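You operate a simulated robot arm through the tools that you are given. There is no shell and no other tool. Be economical: measure what you need, move in short steps, check, and stop when the job is done.

You are at the controls of a simulated robot arm. One attempt, no reset.

TASK
Take the right bearing and put it on top of the teal plugs box. Take the grey cap on the top of the far cart and put it away on the top of the end bench. Stack the carburettor labelled "345" from the top of the far cart on top of the carburettor marked "340". Put the dark grey gasket from the tray beside the far bare engine in the blue crate on the far cart. Open the left drawer of the engine bench, take the grey hose box and put it in the inside of the left drawer of the engine bench, then shut the drawer. Press the blue log key two times. Open the right drawer of the tool bench. The order is free.

The check looks at the end state, three seconds after you hand in, the way a careful person would. Anything else that was tipped, shoved, dropped, spilled or broken makes it a failure. A push-on lid holds only when it is set on centred and level and pressed home; a screw cap is set on level and turned clockwise until tight.

THE ROBOT
A 7-joint arm with a vacuum gripper on a trunk, on a base that drives. Base frame: it is fixed to the floor where the robot stands at the start and does not move with it; the origin is under the middle of the robot, x ahead of it, y to its left, z up. Readings come in mm, degrees, newtons and seconds.
With the tool pointing down near the work surface it reaches from about 120 to 820 mm from the robot's upright axis, wherever it stands. Its first joint turns from -166.0 to 166.0 degrees. Places, roughly: blue crate on the far cart (31x20x10 cm) [-1100, 400, 800]; blue log key [-6600, -8000, 900]; carburettor [-1750, 500, 750]; dark grey gasket (4x4x2 cm) [-2700, -100, 800]; grey cap (5x5x3 cm) [-1500, 500, 800]; grey hose box [1000, 500, 1000]; inside of the left drawer of the engine bench [700, -400, 700]; left drawer of the engine bench [600, -400, 700]; right bearing (5x5x3 cm) [500, 200, 900]; right drawer of the tool bench [-700, -4900, 800]; teal plugs box [1000, 1000, 1000]; top of the end bench [800, 600, 800]. Payload 1.88 kg.
Tool frame: the origin (TCP) lies in the middle of the cups' lips, and z points out of the cups. The gripper has 1 cup of 32 mm across, covering 32 by 32 mm (tool x, y); the bellows give 14 mm. With the vacuum on, a cup seals on a smooth face that it is pressed against (1 to 4 N); it does not hold porous or soft things. The pull reaches 41 N.
Orientation is told as [roll, pitch, yaw] about the base's x, y, z axes, in that order, counted from this pose: with the cups facing straight down, the tool's x points along the base's -x, its y along +y and its z along -z.

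THE INTERFACE
- The arm moves only by the tool step_arm. Its argument "series" is a list of rows, each an object (a shift or turn left out is 0, a gripper value left out holds the last) with "suction": the vacuum: 1 switches it on, 0 off; "xyz": the shift along the base's x, y, z in mm, a list of three; "turn": the turn, a rotation vector about the base's x, y, z in degrees, a list of three. In form: [{"suction": suction, "xyz": [x, y, z], "turn": [wx, wy, wz]}, ...]. A call has 1 to 10 rows; each row is the pose to reach, as a shift and turn from the pose commanded when the call began. Rows are played at 5 a second. More than 50 mm and 8.6 degrees between two rows, or a gripper value outside its range, and nothing of the call is played. Where a pose cannot be reached the arm comes as near as it can. A force on the tool above 40 N (or 10 N above the force at the start of the call, whichever is more), or a blocked arm, ends the call early, and 0.2 s more pass. The pull builds up within a second once a cup has sealed. Time passes only in rows, and 0.2 s behind the last, so rows that repeat a pose give it time. The reply holds the time, the measured pose of the TCP, the force on the tool along the base axes and the pull of the vacuum, in the units named above and with some noise, with the torque about the TCP (base axes, N m) and any sound that the robot's microphone picked up, and new pictures: "views" is both (left out), scene, wrist or none.
- Cameras (640 x 400 px; columns grow to the right, rows downward): "scene" is now at [-22.6, 212.5, 1418.7]; the picture's right is [0.81, -0.59, 0.00], its down [-0.55, -0.75, -0.36] and it looks along [0.21, 0.30, -0.93] (base axes); focal length 214 px, centre (320, 200). "wrist" rides on the gripper at [82, 14, -216] in the tool frame; the picture's right is [-0.17, 0.99, 0.00], its down [-0.91, -0.15, -0.37] and it looks along [-0.37, -0.06, 0.93] (tool axes); focal length 243 px, centre (320, 200). There is no depth. A picture from a camera that has moved, and an enlarged one, comes with that camera's place and axes in the base frame and with its lens. The place of the scene camera against the robot may be out by one fixed shift of up to 12 mm in any direction.
- lift_body(by): slides the trunk up (or, below 0, down) by that many mm; the arm and the scene camera ride with it, the base frame stays. It gives what a move gives, with no picture.
- steer(legs): drives the robot by 1 to 6 legs, each [ahead, left, turn to the left] in mm, mm and degrees, along the robot's own axes; the way and the turn of a leg run together, so that a leg with both is an arc; at most 1500 mm and 180 degrees a leg. The arm and the cameras ride along, it lands a little off, and it stops where it bumps. It gives what a move gives, and a new picture of the scene camera.
- head_to(pan, tilt): turns the head with the scene camera to pan (to the left, within 155 degrees either way) and tilt (down, from -29 to 69), counted from straight ahead of the robot. It gives what a move gives, and a new picture of the scene camera.
- enlarge(camera, box): a new picture of the part [left, top, right, bottom] of that camera's present view, enlarged. No time passes.
- close_job(): hands the job in; it is judged then, once.

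Go step by step. Nothing tells you exact positions but the pictures and the camera data: compare them with the known pose of the tool, close in by small moves and look again before you grip or let go. The budget is 207 turns and 260 pictures, counting those below and the enlarged ones. Unless the task says otherwise, let go and move clear before handing in, and close with one line.

The tools are called after "Call:" as name(argument=value, ...) on one line, values as JSON. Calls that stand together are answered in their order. step_arm: Moves the arm, as the interface text tells. Its arguments: {"type":"object","properties":{"series":{"type":"array","items":{"type":"object","properties":{"suction":{"type":"number"},"xyz":{"type":"array","items":{"type":"number"}},"turn":{"type":"array","items":{"type":"number"}}}}},"views":{"type":"string","enum":["both","scene","wrist","none"]}},"required":["series"]} The other tools are called the same way: lift_body (by) slides the trunk up or down; steer (legs) drives the base; head_to (pan, tilt) turns the head that bears the scene camera; enlarge (camera, box) takes an enlarged picture of a part of a camera's view; close_job () hands the job in.

At the start:

```text
time_s: 0.0
tool_pos: [364.8, 275.7, 1123.9]
orientation: [-0.1, 0.0, -0.1]
contact_force: [-0.4, 0.9, -0.9]
torque: [0.01, 0.0, -0.01]
pull: 0.0
trunk travel left (down, up): [-400.0, 190.0]
robot x, y, heading: [-2.2, -1.1, -0.0]
head pan, tilt: [54.2, 68.6]
```

scene: 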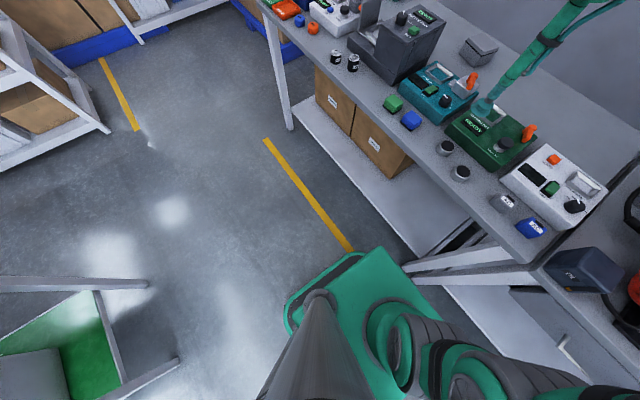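
wrist: 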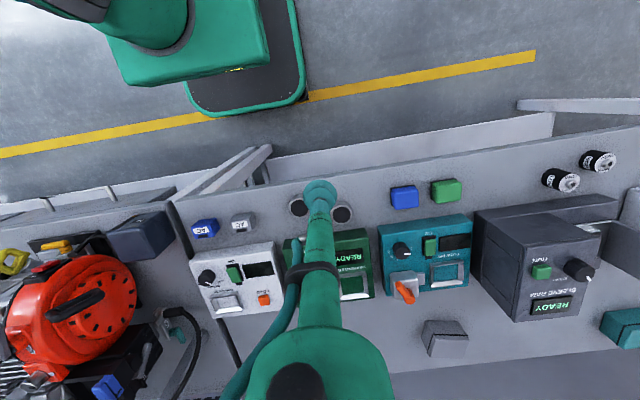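

I see a long bench ahead with small instruments. I'll look around with the head first.

Call:
head_to(pan=0, tilt=40)

Call:
head_to(pan=50, tilt=30)

Call:
head_to(pan=-70, tilt=25)

Call:
head_to(pan=150, tilt=25)

Call:
head_to(pan=-150, tilt=20)

```text
time_s: 1.2
tool_pos: [364.6, 274.8, 1124.7]
orientation: [0.0, -0.1, 0.0]
contact_force: [-0.9, -0.3, -0.3]
torque: [0.01, 0.02, -0.02]
pull: 0.0
trunk travel left (down, up): [-400.0, 190.0]
robot x, y, heading: [2.8, -0.8, 0.0]
head pan, tilt: [0.0, 40.0]
camera scene: at [29.5, 167.0, 1454.6], right [0.0, -1.0, 0.0], down [-0.64, 0.0, -0.77], along [0.77, 0.0, -0.64], focal length 214 px, centre (320, 200)
```

scene: 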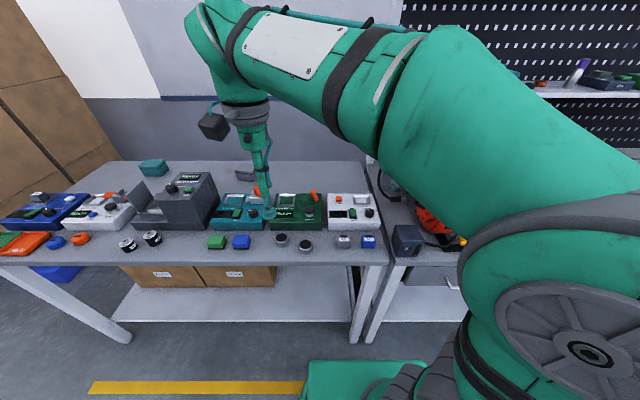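

```text
time_s: 2.4
tool_pos: [365.4, 275.4, 1124.0]
orientation: [0.1, 0.0, 0.1]
contact_force: [-0.2, -0.5, -0.3]
torque: [-0.03, -0.02, 0.01]
pull: 0.1
trunk travel left (down, up): [-400.0, 190.0]
robot x, y, heading: [-1.4, -1.4, -0.2]
head pan, tilt: [50.0, 30.0]
camera scene: at [2.7, 236.2, 1470.0], right [0.77, -0.64, 0.0], down [-0.32, -0.38, -0.87], along [0.56, 0.66, -0.5], focal length 214 px, centre (320, 200)
```

scene: 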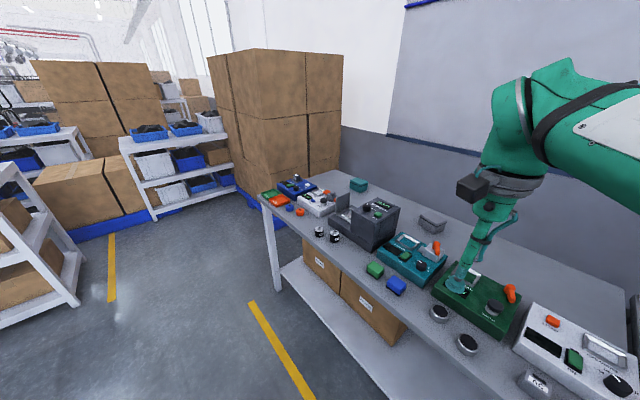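

```text
time_s: 4.4
tool_pos: [364.3, 275.3, 1124.0]
orientation: [0.0, 0.0, 0.0]
contact_force: [-0.6, 0.7, 0.0]
torque: [0.0, 0.05, 0.02]
pull: 0.1
trunk travel left (down, up): [-400.0, 190.0]
robot x, y, heading: [0.1, -1.1, -0.2]
head pan, tilt: [-70.0, 25.0]
camera scene: at [-23.9, 80.4, 1478.0], right [-0.94, -0.34, 0.0], down [-0.14, 0.4, -0.91], along [0.31, -0.85, -0.42], focal length 214 px, centre (320, 200)
```

scene: 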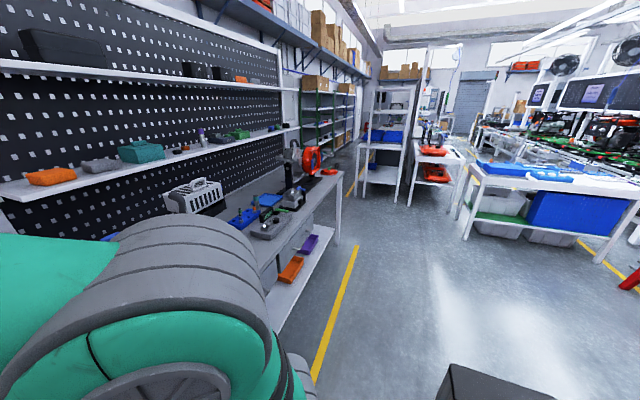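

```text
time_s: 7.6
tool_pos: [363.8, 276.4, 1124.2]
orientation: [0.1, 0.0, -0.1]
contact_force: [0.0, -0.7, -0.1]
torque: [0.04, -0.02, -0.01]
pull: 0.0
trunk travel left (down, up): [-400.0, 190.0]
robot x, y, heading: [-1.5, -4.2, 0.0]
head pan, tilt: [150.0, 25.0]
camera scene: at [-135.3, 213.1, 1477.9], right [0.5, 0.87, 0.0], down [0.37, -0.21, -0.91], along [-0.78, 0.45, -0.42], focal length 214 px, centre (320, 200)
```

scene: 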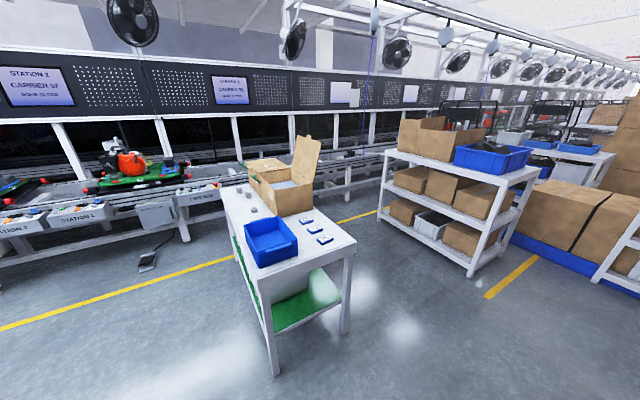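

```text
time_s: 11.7
tool_pos: [365.3, 275.1, 1123.5]
orientation: [0.1, -0.1, 0.1]
contact_force: [0.3, 0.1, -0.2]
torque: [0.01, -0.03, -0.01]
pull: 0.0
trunk travel left (down, up): [-400.0, 190.0]
robot x, y, heading: [1.7, 0.6, 0.1]
head pan, tilt: [-150.0, 20.0]
camera scene: at [-136.1, 120.4, 1486.0], right [-0.5, 0.87, 0.0], down [0.3, 0.17, -0.94], along [-0.81, -0.47, -0.34], focal length 214 px, centre (320, 200)
```

scene: 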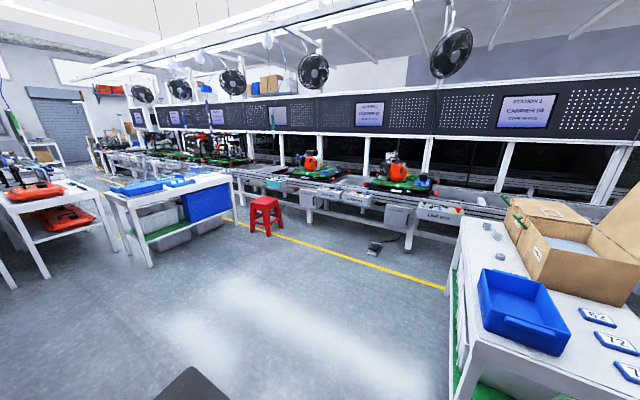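

The bearings appear near (467,216) and (500,305) with top near z≈895. I'll move over the right one and look.

Call:
step_arm(series=[{"xyz": [40, -20, -20]}, {"xyz": [80, -40, -50]}, {"xyz": [102, -60, -90]}, {"xyz": [102, -60, -120]}], views="wrist")

Call:
head_to(pan=20, tilt=50)

```text
refused: row 2 steps farther than a row can; nothing moved
```

```text
time_s: 14.2
tool_pos: [364.4, 276.1, 1124.7]
orientation: [0.0, -0.1, 0.0]
contact_force: [0.1, 0.2, 0.2]
torque: [-0.02, 0.01, 0.01]
pull: 0.0
trunk travel left (down, up): [-400.0, 190.0]
robot x, y, heading: [-0.1, -1.8, 0.0]
head pan, tilt: [20.0, 50.0]
camera scene: at [16.9, 193.3, 1440.5], right [0.34, -0.94, 0.0], down [-0.72, -0.26, -0.64], along [0.6, 0.22, -0.77], focal length 214 px, centre (320, 200)
```

scene: 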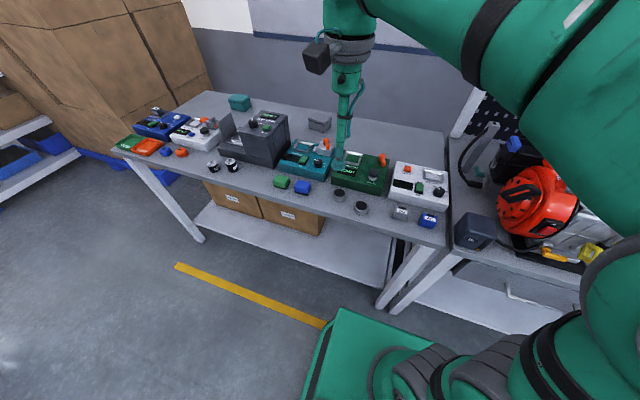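

The step was too long; I'll use even rows instead.

Call:
step_arm(series=[{"xyz": [26, -15, -30]}, {"xyz": [52, -30, -60]}, {"xyz": [77, -45, -90]}, {"xyz": [102, -60, -120]}, {"xyz": [102, -60, -120]}], views="wrist")

Call:
enlarge(camera="scene", box=[260, 130, 480, 270])

```text
time_s: 15.4
tool_pos: [465.2, 217.2, 1002.9]
orientation: [-0.1, 0.1, 0.0]
contact_force: [-0.4, -0.8, 0.1]
torque: [0.01, 0.03, -0.03]
pull: 0.0
trunk travel left (down, up): [-400.0, 190.0]
robot x, y, heading: [1.3, 1.6, -0.1]
head pan, tilt: [20.0, 50.0]
camera wrist: at [383.8, 231.0, 1217.6], right [0.17, 0.99, 0.0], down [0.91, -0.15, 0.37], along [0.37, -0.06, -0.93], focal length 243 px, centre (320, 200)
```

wrist: 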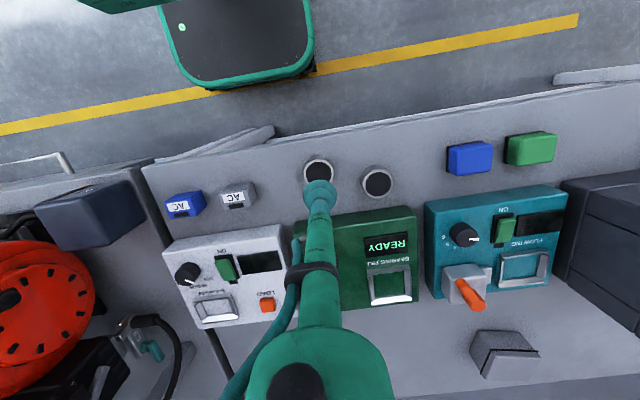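

```text
2.86 times, centred on (370, 200) of scene
camera zoom: at [17.1, 193.3, 1440.5], right [0.34, -0.94, 0.0], down [-0.72, -0.26, -0.64], along [0.6, 0.22, -0.77], focal length 613 px, centre (177, 200)
```

zoom: 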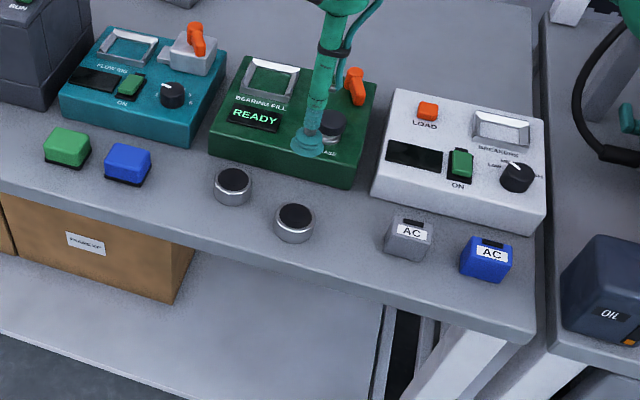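

I'm close to the right bearing; step down and look again to fix its position.

Call:
step_arm(series=[{"xyz": [6, -3, -35]}, {"xyz": [10, -4, -60]}, {"xyz": [10, -4, -60]}], views="wrist")

Call:
enlarge(camera="wrist", box=[240, 100, 400, 200])

Call:
enlarge(camera="scene", box=[310, 150, 390, 220])

```text
time_s: 16.2
tool_pos: [474.9, 210.6, 941.9]
orientation: [0.1, 0.1, 0.1]
contact_force: [-0.1, 0.4, -0.6]
torque: [-0.02, 0.02, 0.01]
pull: 0.1
trunk travel left (down, up): [-400.0, 190.0]
robot x, y, heading: [-1.0, 5.3, -0.3]
head pan, tilt: [20.0, 50.0]
camera wrist: at [394.4, 225.2, 1157.1], right [0.17, 0.99, 0.0], down [0.91, -0.15, 0.37], along [0.37, -0.06, -0.93], focal length 243 px, centre (320, 200)
```

wrist: 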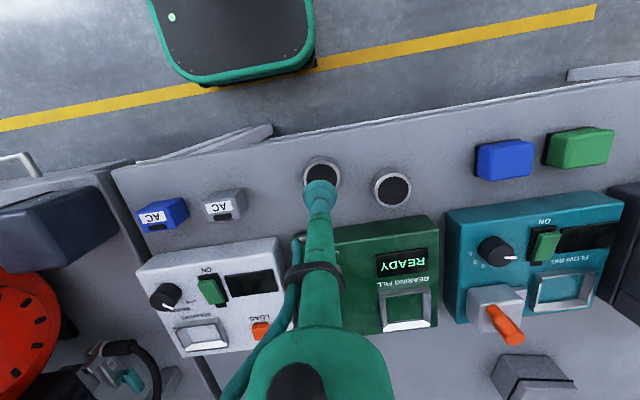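

```text
4.00 times, centred on (320, 150) of wrist
camera zoom: at [394.4, 225.2, 1157.1], right [0.17, 0.99, 0.0], down [0.91, -0.15, 0.37], along [0.37, -0.06, -0.93], focal length 970 px, centre (320, 400)
```

zoom: 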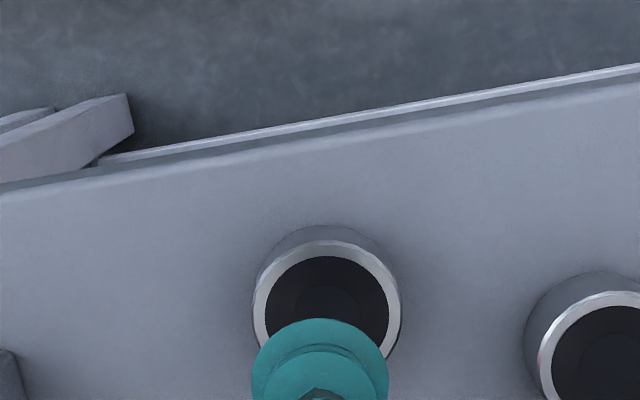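

```text
5.71 times, centred on (350, 185) of scene
camera zoom: at [17.0, 193.4, 1440.4], right [0.34, -0.94, 0.0], down [-0.72, -0.26, -0.64], along [0.6, 0.22, -0.77], focal length 1226 px, centre (149, 286)
```

zoom: 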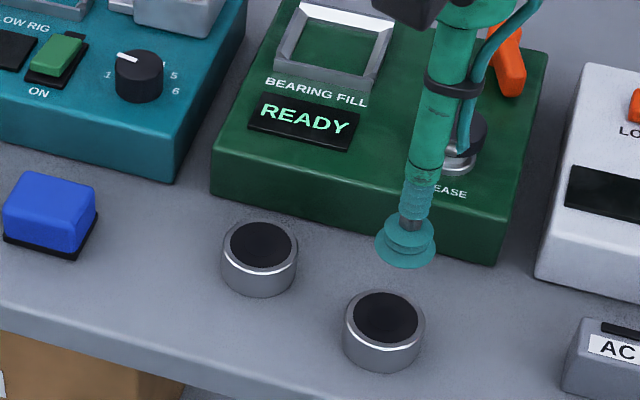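

Bearing top estimates sit around z 850–880. I'll go a bit lower and recheck alignment.

Call:
step_arm(series=[{"xyz": [6, 1, -25]}, {"xyz": [6, 1, -40]}, {"xyz": [6, 1, -40]}], views="none")

Call:
enlarge(camera="wrist", box=[240, 120, 400, 220])

Call:
enlarge(camera="scene", box=[310, 150, 390, 220])

```text
time_s: 17.0
tool_pos: [482.2, 212.1, 903.3]
orientation: [-0.1, -0.1, 0.0]
contact_force: [0.3, -0.6, 0.5]
torque: [0.04, -0.01, -0.02]
pull: 0.1
trunk travel left (down, up): [-400.0, 190.0]
robot x, y, heading: [-0.6, -0.7, 0.1]
head pan, tilt: [20.0, 50.0]
```

```text
4.00 times, centred on (320, 170) of wrist
camera zoom: at [401.2, 225.7, 1118.0], right [0.17, 0.99, 0.0], down [0.91, -0.15, 0.37], along [0.37, -0.06, -0.93], focal length 970 px, centre (320, 320)
```

zoom: 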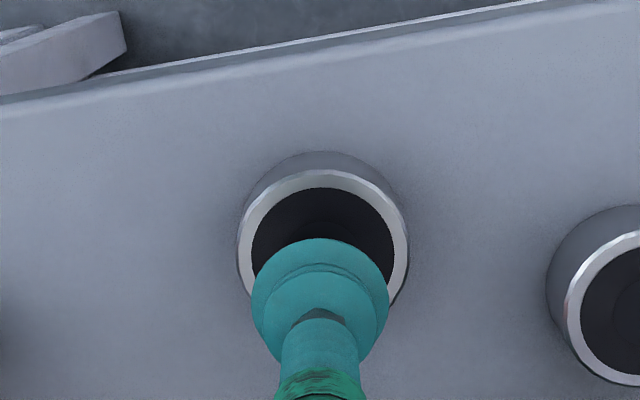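

```text
5.71 times, centred on (350, 185) of scene
camera zoom: at [17.0, 193.4, 1440.4], right [0.34, -0.94, 0.0], down [-0.72, -0.26, -0.64], along [0.6, 0.22, -0.77], focal length 1226 px, centre (149, 286)
```

zoom: 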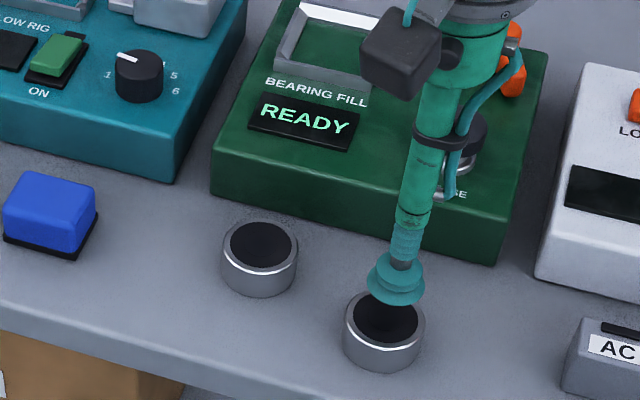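

The cup is directly above the bearing, with about 40–45 mm to go. Descending with suction on.

Call:
step_arm(series=[{"suction": 1, "xyz": [0, 0, -25]}, {"xyz": [0, 0, -36]}, {"xyz": [0, 0, -39]}, {"xyz": [0, 0, -41]}], views="none")

```text
time_s: 18.0
tool_pos: [484.0, 211.2, 865.0]
orientation: [0.2, -0.5, 0.1]
contact_force: [8.7, -1.1, 32.1]
torque: [0.0, 0.19, 0.02]
pull: 40.6
trunk travel left (down, up): [-400.0, 190.0]
robot x, y, heading: [2.2, 0.5, 0.1]
head pan, tilt: [20.0, 50.0]
```

Sealed with full pull. Lifting gently.

Call:
step_arm(series=[{"xyz": [0, 0, 5]}, {"xyz": [0, 0, 15]}, {"xyz": [0, 0, 50]}, {"xyz": [0, 0, 100]}, {"xyz": [0, 0, 150]}, {"xyz": [0, 0, 190]}, {"xyz": [0, 0, 190]}], views="both")

```text
time_s: 19.6
tool_pos: [482.7, 212.5, 1052.1]
orientation: [0.0, 0.0, 0.0]
contact_force: [-0.2, 0.4, -0.7]
torque: [0.02, -0.02, -0.02]
pull: 40.6
trunk travel left (down, up): [-400.0, 190.0]
robot x, y, heading: [3.7, 0.1, 0.1]
head pan, tilt: [20.0, 50.0]
camera scene: at [16.7, 193.3, 1440.5], right [0.34, -0.94, 0.0], down [-0.72, -0.26, -0.64], along [0.6, 0.22, -0.77], focal length 214 px, centre (320, 200)
camera wrist: at [401.4, 226.1, 1267.9], right [0.17, 0.99, 0.0], down [0.91, -0.15, 0.37], along [0.37, -0.06, -0.93], focal length 243 px, centre (320, 200)
```

scene: 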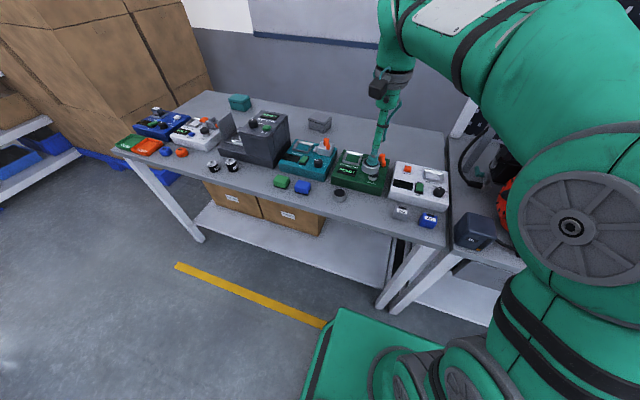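
wrist: 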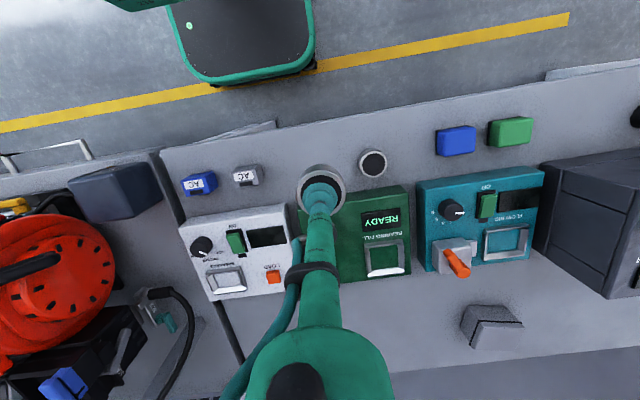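

Bearing is held. The teal box is near (965,1005), out of reach, so I'll retract the arm, drive left, and turn side-on to get closer to the bench.

Call:
step_arm(series=[{"xyz": [-40, 0, 20]}, {"xyz": [-80, 0, 40]}, {"xyz": [-120, 0, 60]}, {"xyz": [-160, 0, 80]}, {"xyz": [-160, 0, 80]}], views="none")

Call:
steer(legs=[[0, 900, 0], [0, 0, 90]])

Call:
head_to(pan=-80, tilt=45)

```text
time_s: 20.8
tool_pos: [326.3, 213.7, 1132.8]
orientation: [0.1, -0.1, 0.1]
contact_force: [0.2, -0.6, -1.1]
torque: [0.01, -0.05, 0.02]
pull: 40.3
trunk travel left (down, up): [-400.0, 190.0]
robot x, y, heading: [0.8, 2.4, -0.1]
head pan, tilt: [20.0, 50.0]
```

```text
time_s: 29.3
tool_pos: [-201.6, 1217.7, 1132.0]
orientation: [0.1, 0.0, 89.2]
contact_force: [0.7, 0.2, -0.8]
torque: [-0.03, -0.03, 0.03]
pull: 40.6
trunk travel left (down, up): [-400.0, 190.0]
robot x, y, heading: [3.5, 885.1, 89.0]
head pan, tilt: [20.0, 50.0]
camera scene: at [-179.3, 906.2, 1440.5], right [0.95, 0.33, 0.0], down [0.25, -0.72, -0.64], along [-0.21, 0.61, -0.77], focal length 214 px, centre (320, 200)
```

scene: 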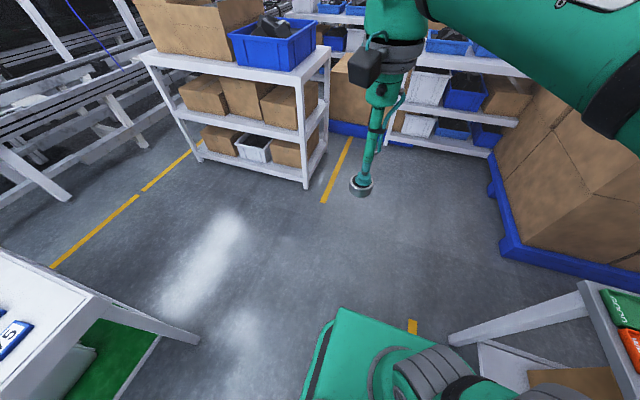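

```text
time_s: 31.1
tool_pos: [-201.9, 1216.9, 1132.4]
orientation: [0.0, -0.1, 89.1]
contact_force: [0.7, -0.1, -1.6]
torque: [-0.03, 0.01, -0.04]
pull: 40.6
trunk travel left (down, up): [-400.0, 190.0]
robot x, y, heading: [3.6, 890.8, 89.1]
head pan, tilt: [-80.0, 45.0]
camera scene: at [-73.9, 846.3, 1447.4], right [0.16, -0.99, 0.0], down [-0.7, -0.11, -0.71], along [0.7, 0.11, -0.71], focal length 214 px, centre (320, 200)
```

scene: 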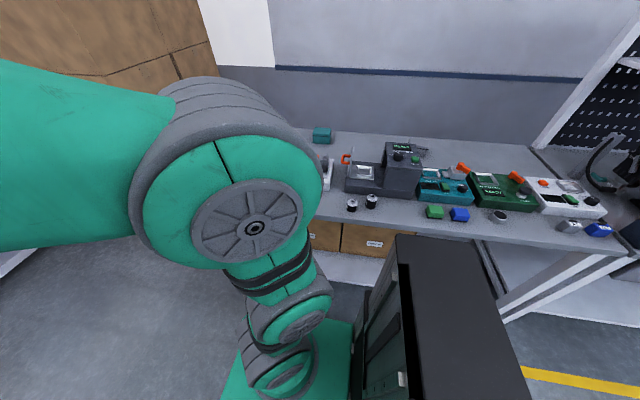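

Teal box is at about (967,1003). I'll strafe right toward the bench and a bit ahead.

Call:
steer(legs=[[110, 0, 1], [0, -155, 0]])

```text
time_s: 33.3
tool_pos: [-55.6, 1321.8, 1132.6]
orientation: [-0.1, 0.0, 90.1]
contact_force: [0.0, 0.1, -0.7]
torque: [-0.02, -0.01, 0.01]
pull: 40.9
trunk travel left (down, up): [-400.0, 190.0]
robot x, y, heading: [160.6, 997.1, 90.5]
head pan, tilt: [-80.0, 45.0]
camera scene: at [80.2, 953.2, 1447.4], right [0.18, -0.98, 0.0], down [-0.7, -0.12, -0.71], along [0.7, 0.12, -0.71], focal length 214 px, centre (320, 200)
```

scene: 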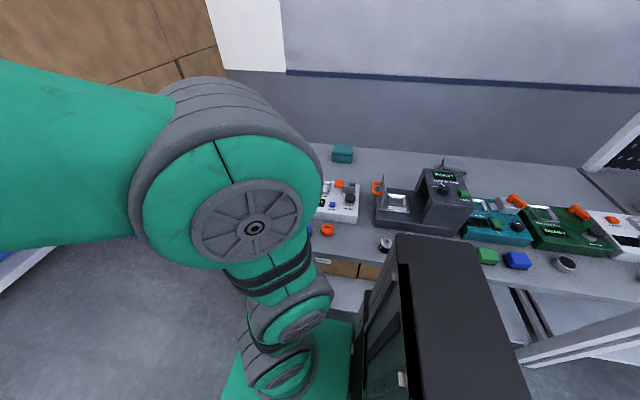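

Swing the arm round to the bench side, above everything.

Call:
step_arm(series=[{"xyz": [44, 3, 3], "turn": [0, 0, -6]}, {"xyz": [88, 6, 6], "turn": [0, 0, -12]}, {"xyz": [132, 9, 9], "turn": [0, 0, -18]}, {"xyz": [176, 12, 12], "turn": [0, 0, -24]}, {"xyz": [220, 15, 15], "turn": [0, 0, -30]}, {"xyz": [264, 12, 18], "turn": [0, 0, -36]}, {"xyz": [308, 0, 20], "turn": [0, 0, -42]}, {"xyz": [352, -15, 20], "turn": [0, 0, -48]}, {"xyz": [396, -35, 20], "turn": [0, 0, -54]}, {"xyz": [440, -55, 20], "turn": [0, 0, -60]}], views="none")

Call:
step_arm(series=[{"xyz": [44, -22, 0], "turn": [0, 0, -6]}, {"xyz": [88, -44, 0], "turn": [0, 0, -12]}, {"xyz": [132, -66, 0], "turn": [0, 0, -18]}, {"xyz": [176, -88, 0], "turn": [0, 0, -24]}, {"xyz": [220, -110, 0], "turn": [0, 0, -30]}, {"xyz": [264, -132, 0], "turn": [0, 0, -30]}, {"xyz": [308, -154, 0], "turn": [0, 0, -30]}, {"xyz": [352, -176, 0], "turn": [0, 0, -30]}, {"xyz": [396, -198, 0], "turn": [0, 0, -30]}, {"xyz": [440, -225, 0], "turn": [0, 0, -30]}], views="both")

```text
time_s: 35.5
tool_pos: [385.0, 1264.5, 1152.4]
orientation: [0.0, 0.0, 30.2]
contact_force: [-1.3, 0.1, -0.9]
torque: [-0.02, -0.03, 0.01]
pull: 41.3
trunk travel left (down, up): [-400.0, 190.0]
robot x, y, heading: [156.2, 998.7, 90.2]
head pan, tilt: [-80.0, 45.0]
```

```text
refused: row 10 steps farther than a row can; nothing moved
```

Call:
step_arm(series=[{"xyz": [44, -22, 0], "turn": [0, 0, -6]}, {"xyz": [88, -44, 0], "turn": [0, 0, -12]}, {"xyz": [132, -66, 0], "turn": [0, 0, -18]}, {"xyz": [176, -88, 0], "turn": [0, 0, -24]}, {"xyz": [220, -110, 0], "turn": [0, 0, -30]}, {"xyz": [264, -132, 0], "turn": [0, 0, -30]}, {"xyz": [308, -154, 0], "turn": [0, 0, -30]}, {"xyz": [352, -176, 0], "turn": [0, 0, -30]}, {"xyz": [396, -198, 0], "turn": [0, 0, -30]}, {"xyz": [440, -220, 0], "turn": [0, 0, -30]}], views="both")

```text
time_s: 37.7
tool_pos: [789.5, 1047.2, 1118.3]
orientation: [0.0, 0.0, 0.2]
contact_force: [-0.8, 0.0, -0.9]
torque: [-0.18, -0.05, 0.01]
pull: 40.6
out of reach, approached as far as the arm can: row 9, 10
trunk travel left (down, up): [-400.0, 190.0]
robot x, y, heading: [158.6, 998.1, 90.1]
head pan, tilt: [-80.0, 45.0]
camera scene: at [80.9, 954.0, 1447.5], right [0.18, -0.98, 0.0], down [-0.7, -0.12, -0.71], along [0.7, 0.12, -0.71], focal length 214 px, centre (320, 200)
camera wrist: at [708.7, 1060.6, 1332.7], right [0.16, 0.99, 0.0], down [0.91, -0.15, 0.37], along [0.37, -0.06, -0.93], focal length 243 px, centre (320, 200)
```

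scene: 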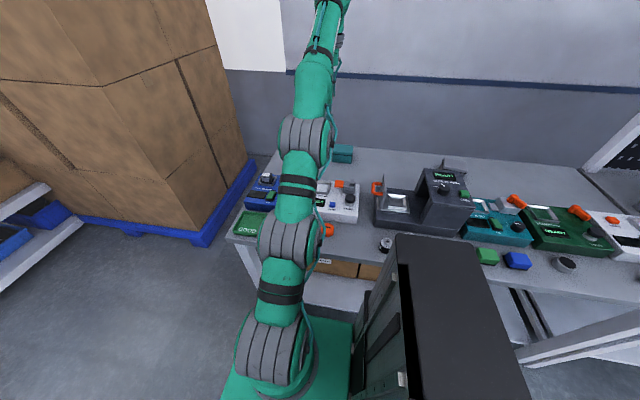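
wrist: 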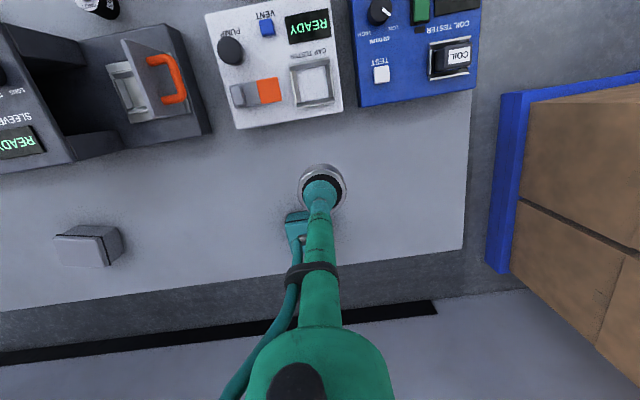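

The teal box is just behind and left of the tool in the wrist view, around (950,978). I'll lower first (more reach there), then look.

Call:
step_arm(series=[{"xyz": [0, 0, -40]}, {"xyz": [0, -20, -80]}, {"xyz": [0, -40, -120]}, {"xyz": [0, -60, -150]}, {"xyz": [0, -60, -150]}], views="wrist")

Call:
enlarge(camera="scene", box=[280, 100, 440, 200])

```text
time_s: 38.9
tool_pos: [786.1, 988.9, 967.4]
orientation: [0.0, 0.0, 0.1]
contact_force: [-0.2, -0.3, -0.9]
torque: [0.0, -0.02, 0.01]
pull: 40.8
trunk travel left (down, up): [-400.0, 190.0]
robot x, y, heading: [162.6, 997.4, 90.1]
head pan, tilt: [-80.0, 45.0]
camera wrist: at [704.7, 1002.6, 1183.1], right [0.16, 0.99, 0.0], down [0.91, -0.15, 0.37], along [0.37, -0.06, -0.93], focal length 243 px, centre (320, 200)
```

wrist: 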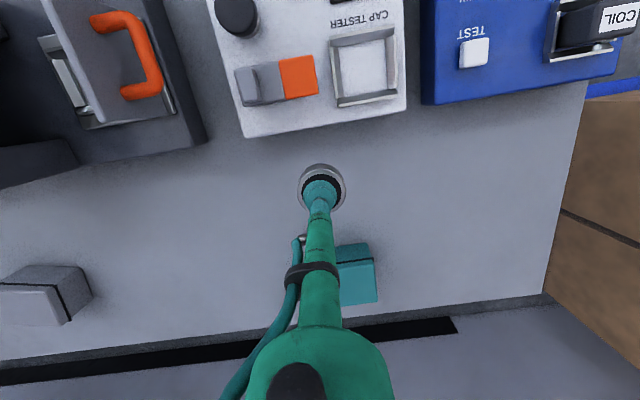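

```text
4.00 times, centred on (360, 150) of scene
camera zoom: at [80.5, 953.2, 1447.4], right [0.18, -0.98, 0.0], down [-0.7, -0.12, -0.71], along [0.7, 0.12, -0.71], focal length 858 px, centre (160, 400)
```

zoom: 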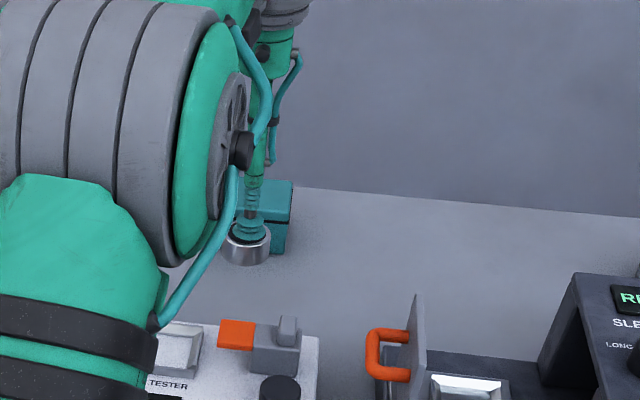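

Call:
enlarge(camera="wrist", box=[300, 220, 400, 320])

Call:
enlarge(camera="wrist", box=[0, 230, 120, 350])

```text
4.00 times, centred on (350, 270) of wrist
camera zoom: at [704.7, 1002.6, 1183.1], right [0.16, 0.99, 0.0], down [0.91, -0.15, 0.37], along [0.37, -0.06, -0.93], focal length 970 px, centre (200, -80)
```

zoom: 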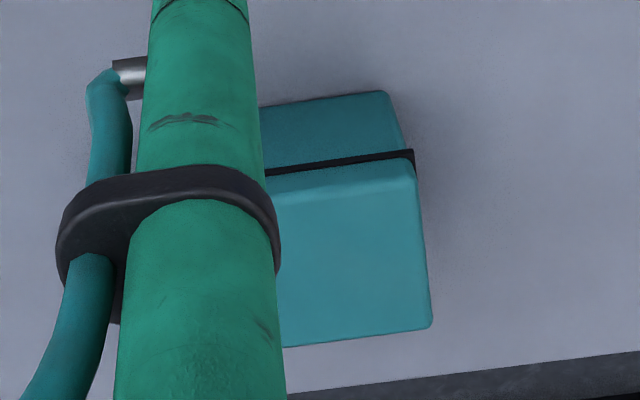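

```text
3.33 times, centred on (60, 290) of wrist
camera zoom: at [704.7, 1002.6, 1183.1], right [0.16, 0.99, 0.0], down [0.91, -0.15, 0.37], along [0.37, -0.06, -0.93], focal length 809 px, centre (1187, -100)
```

zoom: 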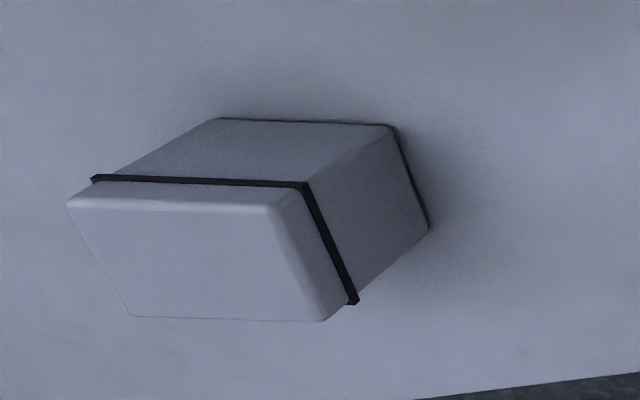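

The teal box spans x 930–999, y 955–1045, top z≈894. Moving the bearing over its centre (966,1000).

Call:
step_arm(series=[{"xyz": [45, 3, 0]}, {"xyz": [90, 6, 0]}, {"xyz": [135, 9, 0]}, {"xyz": [179, 12, 0]}, {"xyz": [179, 12, 0]}], views="both")

```text
time_s: 40.1
tool_pos: [880.8, 1009.8, 955.6]
orientation: [0.0, 0.0, 0.1]
contact_force: [-0.1, -0.3, -1.2]
torque: [-0.02, 0.02, 0.01]
pull: 40.4
out of reach, approached as far as the arm can: row 3, 4, 5
trunk travel left (down, up): [-400.0, 190.0]
robot x, y, heading: [159.2, 999.2, 89.9]
head pan, tilt: [-80.0, 45.0]
camera scene: at [80.6, 953.3, 1447.3], right [0.18, -0.98, 0.0], down [-0.7, -0.12, -0.71], along [0.7, 0.12, -0.71], focal length 214 px, centre (320, 200)
camera wrist: at [800.1, 1023.2, 1171.1], right [0.16, 0.99, 0.0], down [0.92, -0.15, 0.37], along [0.37, -0.06, -0.93], focal length 243 px, centre (320, 200)
```

scene: 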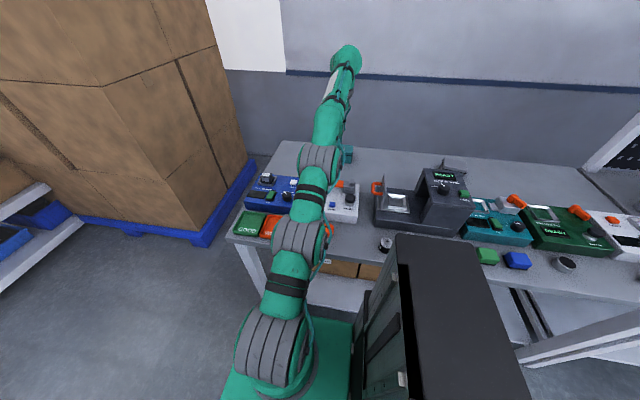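
wrist: 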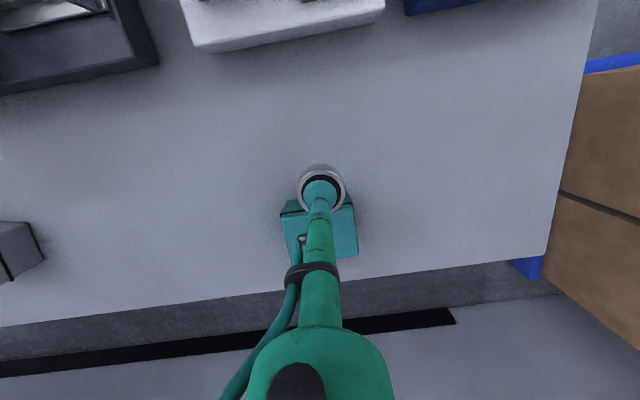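

Reach falls short by ~85 mm here. I'll check where the arm's base axis sits on the robot before repositioning.

Call:
head_to(pan=-50, tilt=69)

```text
time_s: 41.0
tool_pos: [880.8, 1008.5, 956.9]
orientation: [0.0, 0.0, 0.1]
contact_force: [0.5, -0.2, -0.5]
torque: [0.05, 0.03, -0.03]
pull: 40.4
trunk travel left (down, up): [-400.0, 190.0]
robot x, y, heading: [160.4, 998.7, 90.3]
head pan, tilt: [-50.0, 68.8]
camera scene: at [43.2, 975.0, 1418.6], right [0.64, -0.77, 0.0], down [-0.71, -0.6, -0.36], along [0.28, 0.23, -0.93], focal length 214 px, centre (320, 200)
```

scene: 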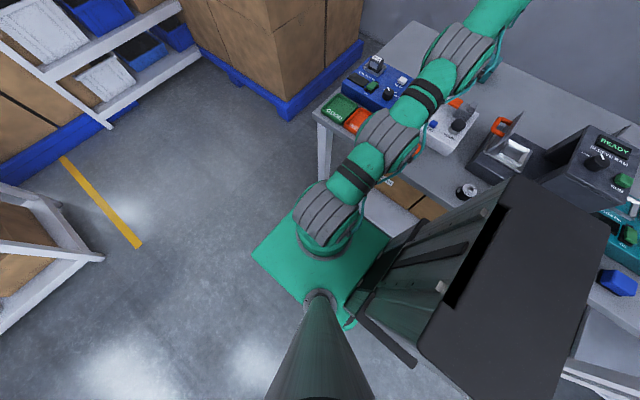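

The deck is low to the floor and the column is clear of the bench, so I can raise the trunk (for more reach) and strafe 50 mm closer.

Call:
lift_body(by=180)

Call:
steer(legs=[[-20, -50, 0]])

```text
time_s: 43.0
tool_pos: [880.5, 1009.9, 1136.4]
orientation: [-0.1, 0.0, 0.1]
contact_force: [-0.2, 0.1, -0.6]
torque: [0.02, 0.02, 0.01]
pull: 40.3
trunk travel left (down, up): [-580.0, 10.0]
robot x, y, heading: [158.7, 996.8, 90.3]
head pan, tilt: [-50.0, 68.8]
```

```text
time_s: 44.0
tool_pos: [931.4, 988.2, 1136.0]
orientation: [0.0, 0.1, 0.1]
contact_force: [0.0, 0.7, -1.7]
torque: [0.01, 0.02, 0.04]
pull: 40.8
trunk travel left (down, up): [-580.0, 10.0]
robot x, y, heading: [211.8, 976.3, 90.0]
head pan, tilt: [-50.0, 68.8]
camera scene: at [94.8, 954.2, 1598.5], right [0.64, -0.77, 0.0], down [-0.71, -0.6, -0.36], along [0.28, 0.23, -0.93], focal length 214 px, centre (320, 200)
```

scene: 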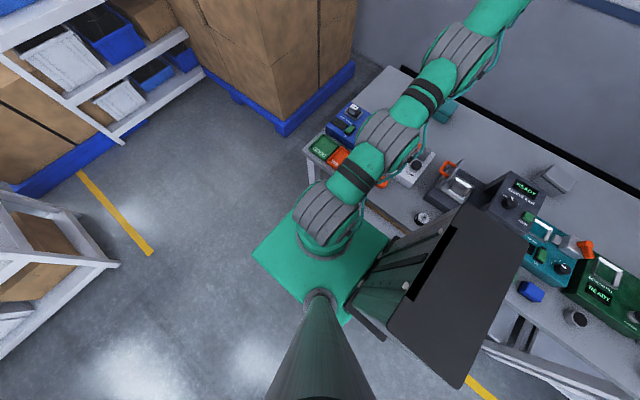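

No bump. Now shift over the box centre (966,1000) and lower.

Call:
step_arm(series=[{"xyz": [5, 2, -45]}, {"xyz": [15, 6, -88]}, {"xyz": [25, 10, -130]}, {"xyz": [35, 12, -165]}, {"xyz": [35, 12, -165]}], views="both")

Call:
enlarge(camera="wrist", box=[240, 120, 400, 240])

```text
time_s: 45.2
tool_pos: [968.7, 999.6, 973.5]
orientation: [0.0, 0.0, 0.0]
contact_force: [0.3, 0.0, -1.4]
torque: [-0.01, 0.03, 0.01]
pull: 40.2
trunk travel left (down, up): [-580.0, 10.0]
robot x, y, heading: [210.9, 977.1, 90.0]
head pan, tilt: [-50.0, 68.8]
camera scene: at [94.5, 954.3, 1598.6], right [0.64, -0.77, 0.0], down [-0.71, -0.6, -0.36], along [0.28, 0.23, -0.93], focal length 214 px, centre (320, 200)
camera wrist: at [887.5, 1013.9, 1188.0], right [0.16, 0.99, 0.0], down [0.91, -0.15, 0.37], along [0.37, -0.06, -0.93], focal length 243 px, centre (320, 200)
```

scene: 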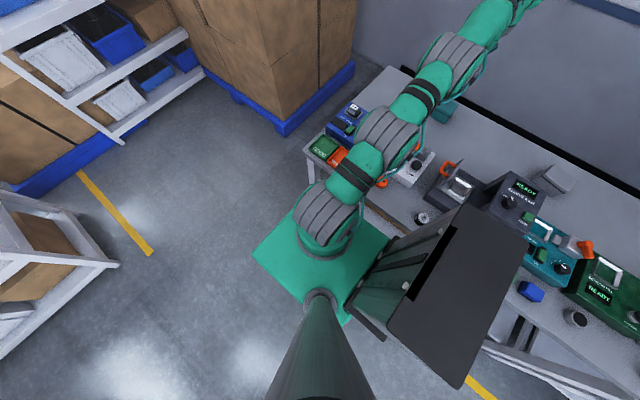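
wrist: 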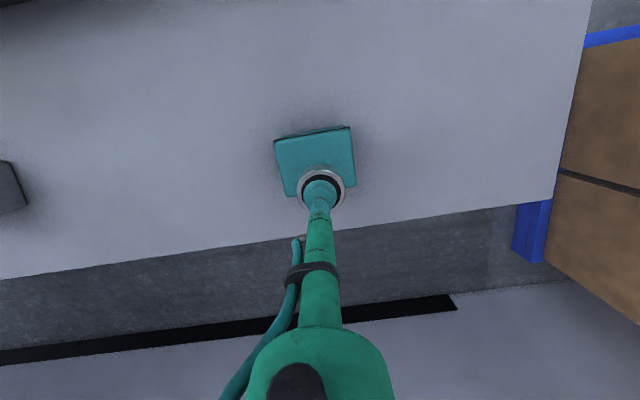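

```text
3.33 times, centred on (320, 180) of wrist
camera zoom: at [887.5, 1013.9, 1188.0], right [0.16, 0.99, 0.0], down [0.91, -0.15, 0.37], along [0.37, -0.06, -0.93], focal length 809 px, centre (320, 267)
```

zoom: 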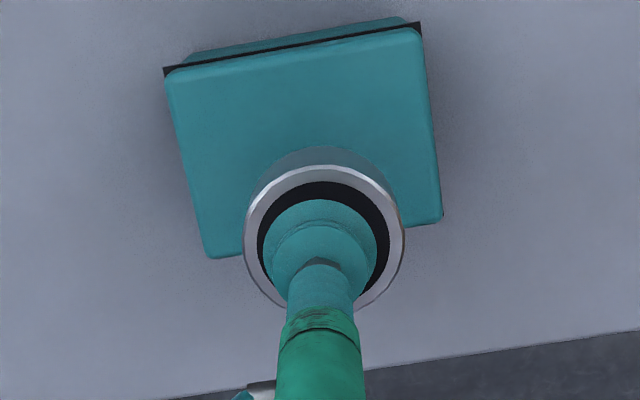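

Box top centre is at ~(958,997). Shift slightly and descend in small steps.

Call:
step_arm(series=[{"xyz": [-9, -3, -10]}, {"xyz": [-9, -3, -30]}, {"xyz": [-9, -3, -36]}, {"xyz": [-9, -3, -40]}], views="none")

Call:
enlarge(camera="wrist", box=[240, 120, 400, 240])

```text
time_s: 46.2
tool_pos: [959.8, 996.3, 934.5]
orientation: [0.0, -0.2, 0.0]
contact_force: [0.2, -0.7, 4.2]
torque: [-0.01, 0.01, 0.02]
pull: 40.7
trunk travel left (down, up): [-580.0, 10.0]
robot x, y, heading: [208.0, 979.1, 90.0]
head pan, tilt: [-50.0, 68.8]
```

```text
3.33 times, centred on (320, 180) of wrist
camera zoom: at [878.3, 1009.9, 1148.8], right [0.17, 0.99, 0.0], down [0.91, -0.15, 0.38], along [0.37, -0.06, -0.93], focal length 809 px, centre (320, 267)
```

zoom: 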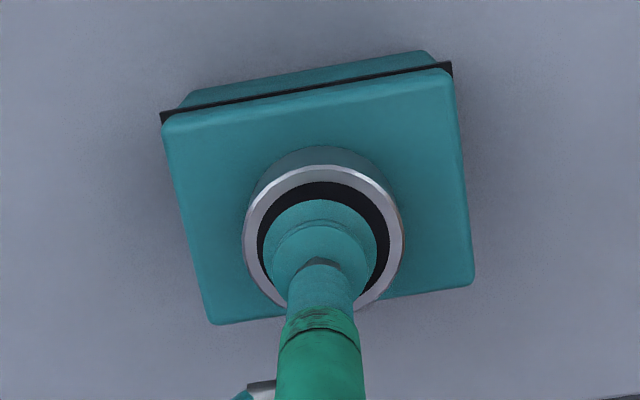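

Contact made and centred well. Release and lift off.

Call:
step_arm(series=[{"suction": 0, "xyz": [0, 0, 0]}, {"xyz": [0, 0, 0]}, {"xyz": [0, 0, 3]}, {"xyz": [0, 0, 10]}, {"xyz": [0, 0, 50]}, {"xyz": [-10, 0, 95]}, {"xyz": [-20, 0, 140]}, {"xyz": [-40, 0, 180]}], views="wrist")

Call:
head_to(pan=-110, tilt=45)

```text
time_s: 48.0
tool_pos: [915.0, 997.6, 1111.5]
orientation: [0.0, 0.1, 0.1]
contact_force: [0.1, 0.5, 0.8]
torque: [-0.02, 0.0, 0.01]
pull: 0.0
trunk travel left (down, up): [-580.0, 10.0]
robot x, y, heading: [211.8, 976.5, 90.0]
head pan, tilt: [-50.0, 68.8]
camera wrist: at [835.4, 1012.3, 1327.1], right [0.16, 0.99, 0.0], down [0.92, -0.15, 0.37], along [0.37, -0.06, -0.93], focal length 243 px, centre (320, 200)
```

wrist: 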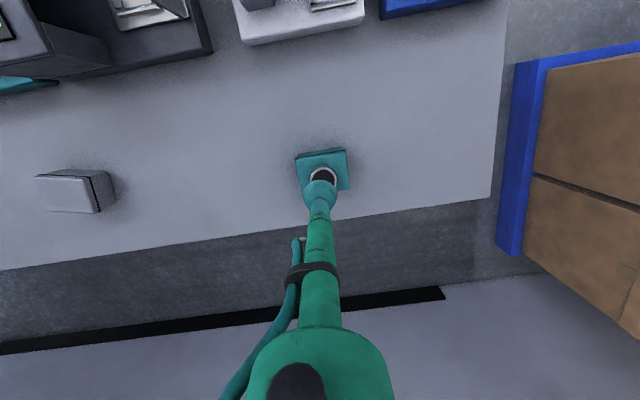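

```text
time_s: 49.3
tool_pos: [916.1, 998.9, 1110.8]
orientation: [-0.1, -0.1, 0.1]
contact_force: [0.4, -0.5, 0.1]
torque: [0.0, -0.01, 0.0]
pull: 0.1
trunk travel left (down, up): [-580.0, 10.0]
robot x, y, heading: [210.2, 977.6, 90.2]
head pan, tilt: [-110.0, 45.0]
camera scene: at [128.0, 890.6, 1627.4], right [-0.34, -0.94, 0.0], down [-0.67, 0.24, -0.71], along [0.66, -0.24, -0.71], focal length 214 px, centre (320, 200)
```

scene: 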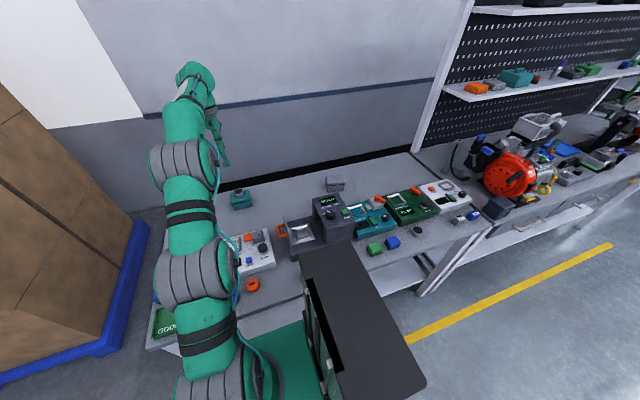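

Bearing placed well. Now to the engine bench drawer: retract the arm, back off, turn to face the bench and drive to the drawer.

Call:
step_arm(series=[{"xyz": [-45, 5, 0]}, {"xyz": [-90, 10, 0]}, {"xyz": [-135, 15, 0]}, {"xyz": [-180, 20, 0]}, {"xyz": [-225, 25, 0]}, {"xyz": [-270, 30, 0]}, {"xyz": [-315, 35, 0]}, {"xyz": [-345, 40, 0]}], views="none")

Call:
steer(legs=[[0, 230, 0], [0, 0, -90], [0, -1250, 0]])

Call:
head_to(pan=-20, tilt=50)

```text
time_s: 51.1
tool_pos: [572.8, 1038.1, 1111.5]
orientation: [0.0, 0.0, 0.1]
contact_force: [0.6, 1.5, 0.0]
torque: [0.01, 0.05, 0.0]
pull: 0.1
trunk travel left (down, up): [-580.0, 10.0]
robot x, y, heading: [208.5, 977.6, 90.2]
head pan, tilt: [-110.0, 45.0]
```

```text
time_s: 62.3
tool_pos: [15.9, -591.2, 1110.4]
orientation: [0.0, 0.0, -91.5]
contact_force: [0.1, 0.2, 0.3]
torque: [0.05, -0.02, -0.02]
pull: 0.1
trunk travel left (down, up): [-580.0, 10.0]
robot x, y, heading: [-37.9, -224.6, -1.4]
head pan, tilt: [-110.0, 45.0]
camera scene: at [-117.2, -134.3, 1627.4], right [-0.93, 0.37, 0.0], down [0.26, 0.66, -0.71], along [-0.26, -0.66, -0.71], focal length 214 px, centre (320, 200)
```

scene: 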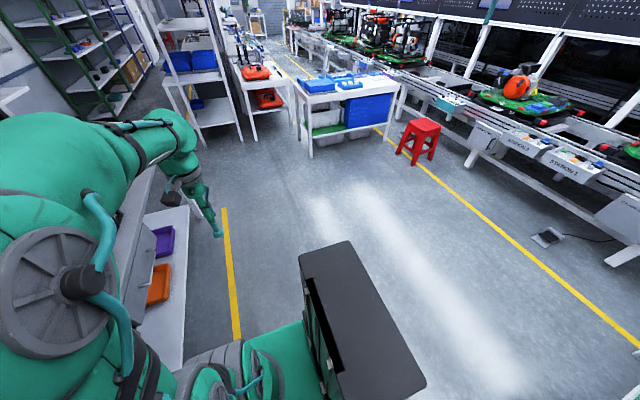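

```text
time_s: 64.0
tool_pos: [15.8, -592.5, 1110.5]
orientation: [0.0, 0.0, -91.6]
contact_force: [-0.9, -0.2, -0.1]
torque: [-0.02, 0.01, 0.0]
pull: 0.0
trunk travel left (down, up): [-580.0, 10.0]
robot x, y, heading: [-34.1, -227.2, -1.4]
head pan, tilt: [-20.0, 50.0]
camera scene: at [-15.8, -86.8, 1620.5], right [-0.37, -0.93, 0.0], down [-0.71, 0.28, -0.64], along [0.6, -0.24, -0.77], focal length 214 px, centre (320, 200)
```

scene: 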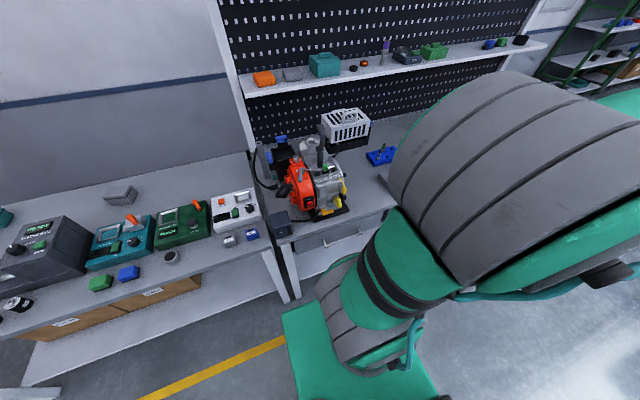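

Call:
enlarge(camera="scene", box=[270, 190, 410, 290])

Call:
lift_body(by=-300)

Call:
head_to(pan=-12, tilt=40)

```text
4.00 times, centred on (340, 240) of scene
camera zoom: at [-15.8, -86.8, 1620.5], right [-0.37, -0.93, 0.0], down [-0.71, 0.28, -0.64], along [0.6, -0.24, -0.77], focal length 858 px, centre (240, 40)
```

zoom: 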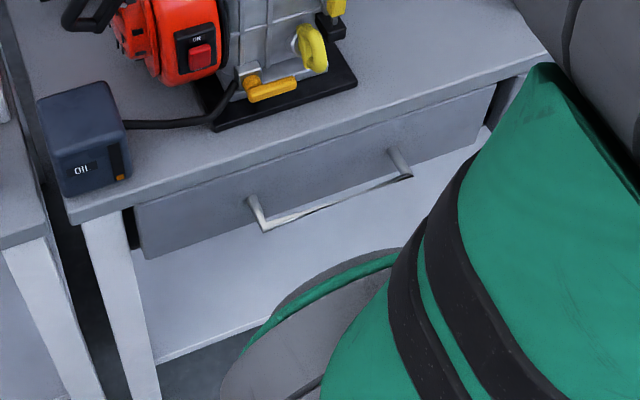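

```text
time_s: 67.0
tool_pos: [17.3, -592.3, 810.4]
orientation: [0.0, 0.0, -91.4]
contact_force: [-1.2, -0.8, 0.3]
torque: [-0.01, 0.0, 0.02]
pull: 0.1
trunk travel left (down, up): [-280.0, 310.0]
robot x, y, heading: [-34.7, -227.6, -1.4]
head pan, tilt: [-20.0, 50.0]
```

```text
time_s: 67.7
tool_pos: [16.3, -592.5, 811.2]
orientation: [-0.1, 0.0, -91.4]
contact_force: [-0.2, 0.1, 0.0]
torque: [0.01, 0.03, 0.01]
pull: 0.1
trunk travel left (down, up): [-280.0, 310.0]
robot x, y, heading: [-35.8, -229.9, -1.6]
head pan, tilt: [-12.0, 40.0]
camera scene: at [-4.8, -78.4, 1334.6], right [-0.23, -0.97, 0.0], down [-0.63, 0.15, -0.77], along [0.74, -0.18, -0.64], focal length 214 px, centre (320, 200)
```

scene: 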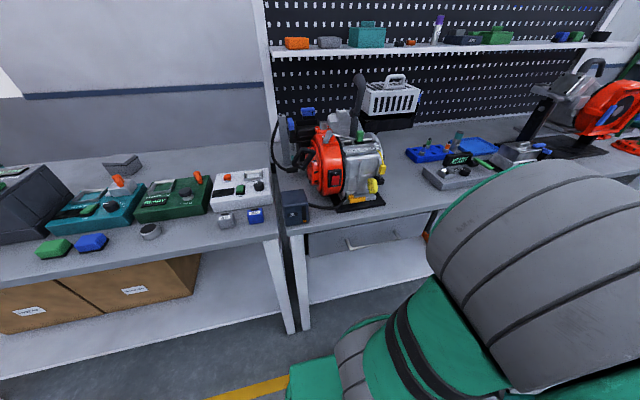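

Call:
enlarge(camera="scene", box=[270, 180, 450, 300])

```text
3.33 times, centred on (360, 240) of scene
camera zoom: at [-4.8, -78.4, 1334.6], right [-0.23, -0.97, 0.0], down [-0.63, 0.15, -0.77], along [0.74, -0.18, -0.64], focal length 715 px, centre (187, 67)
```

zoom: 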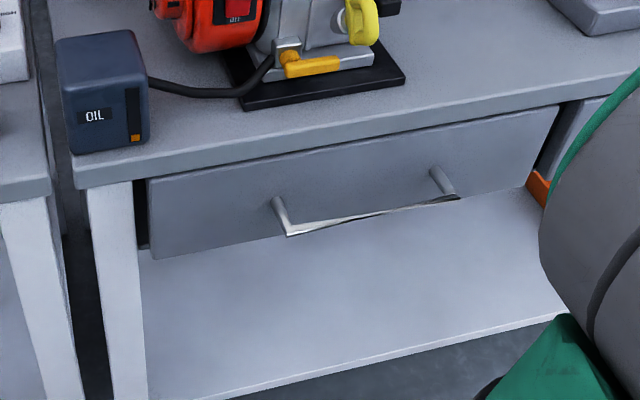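

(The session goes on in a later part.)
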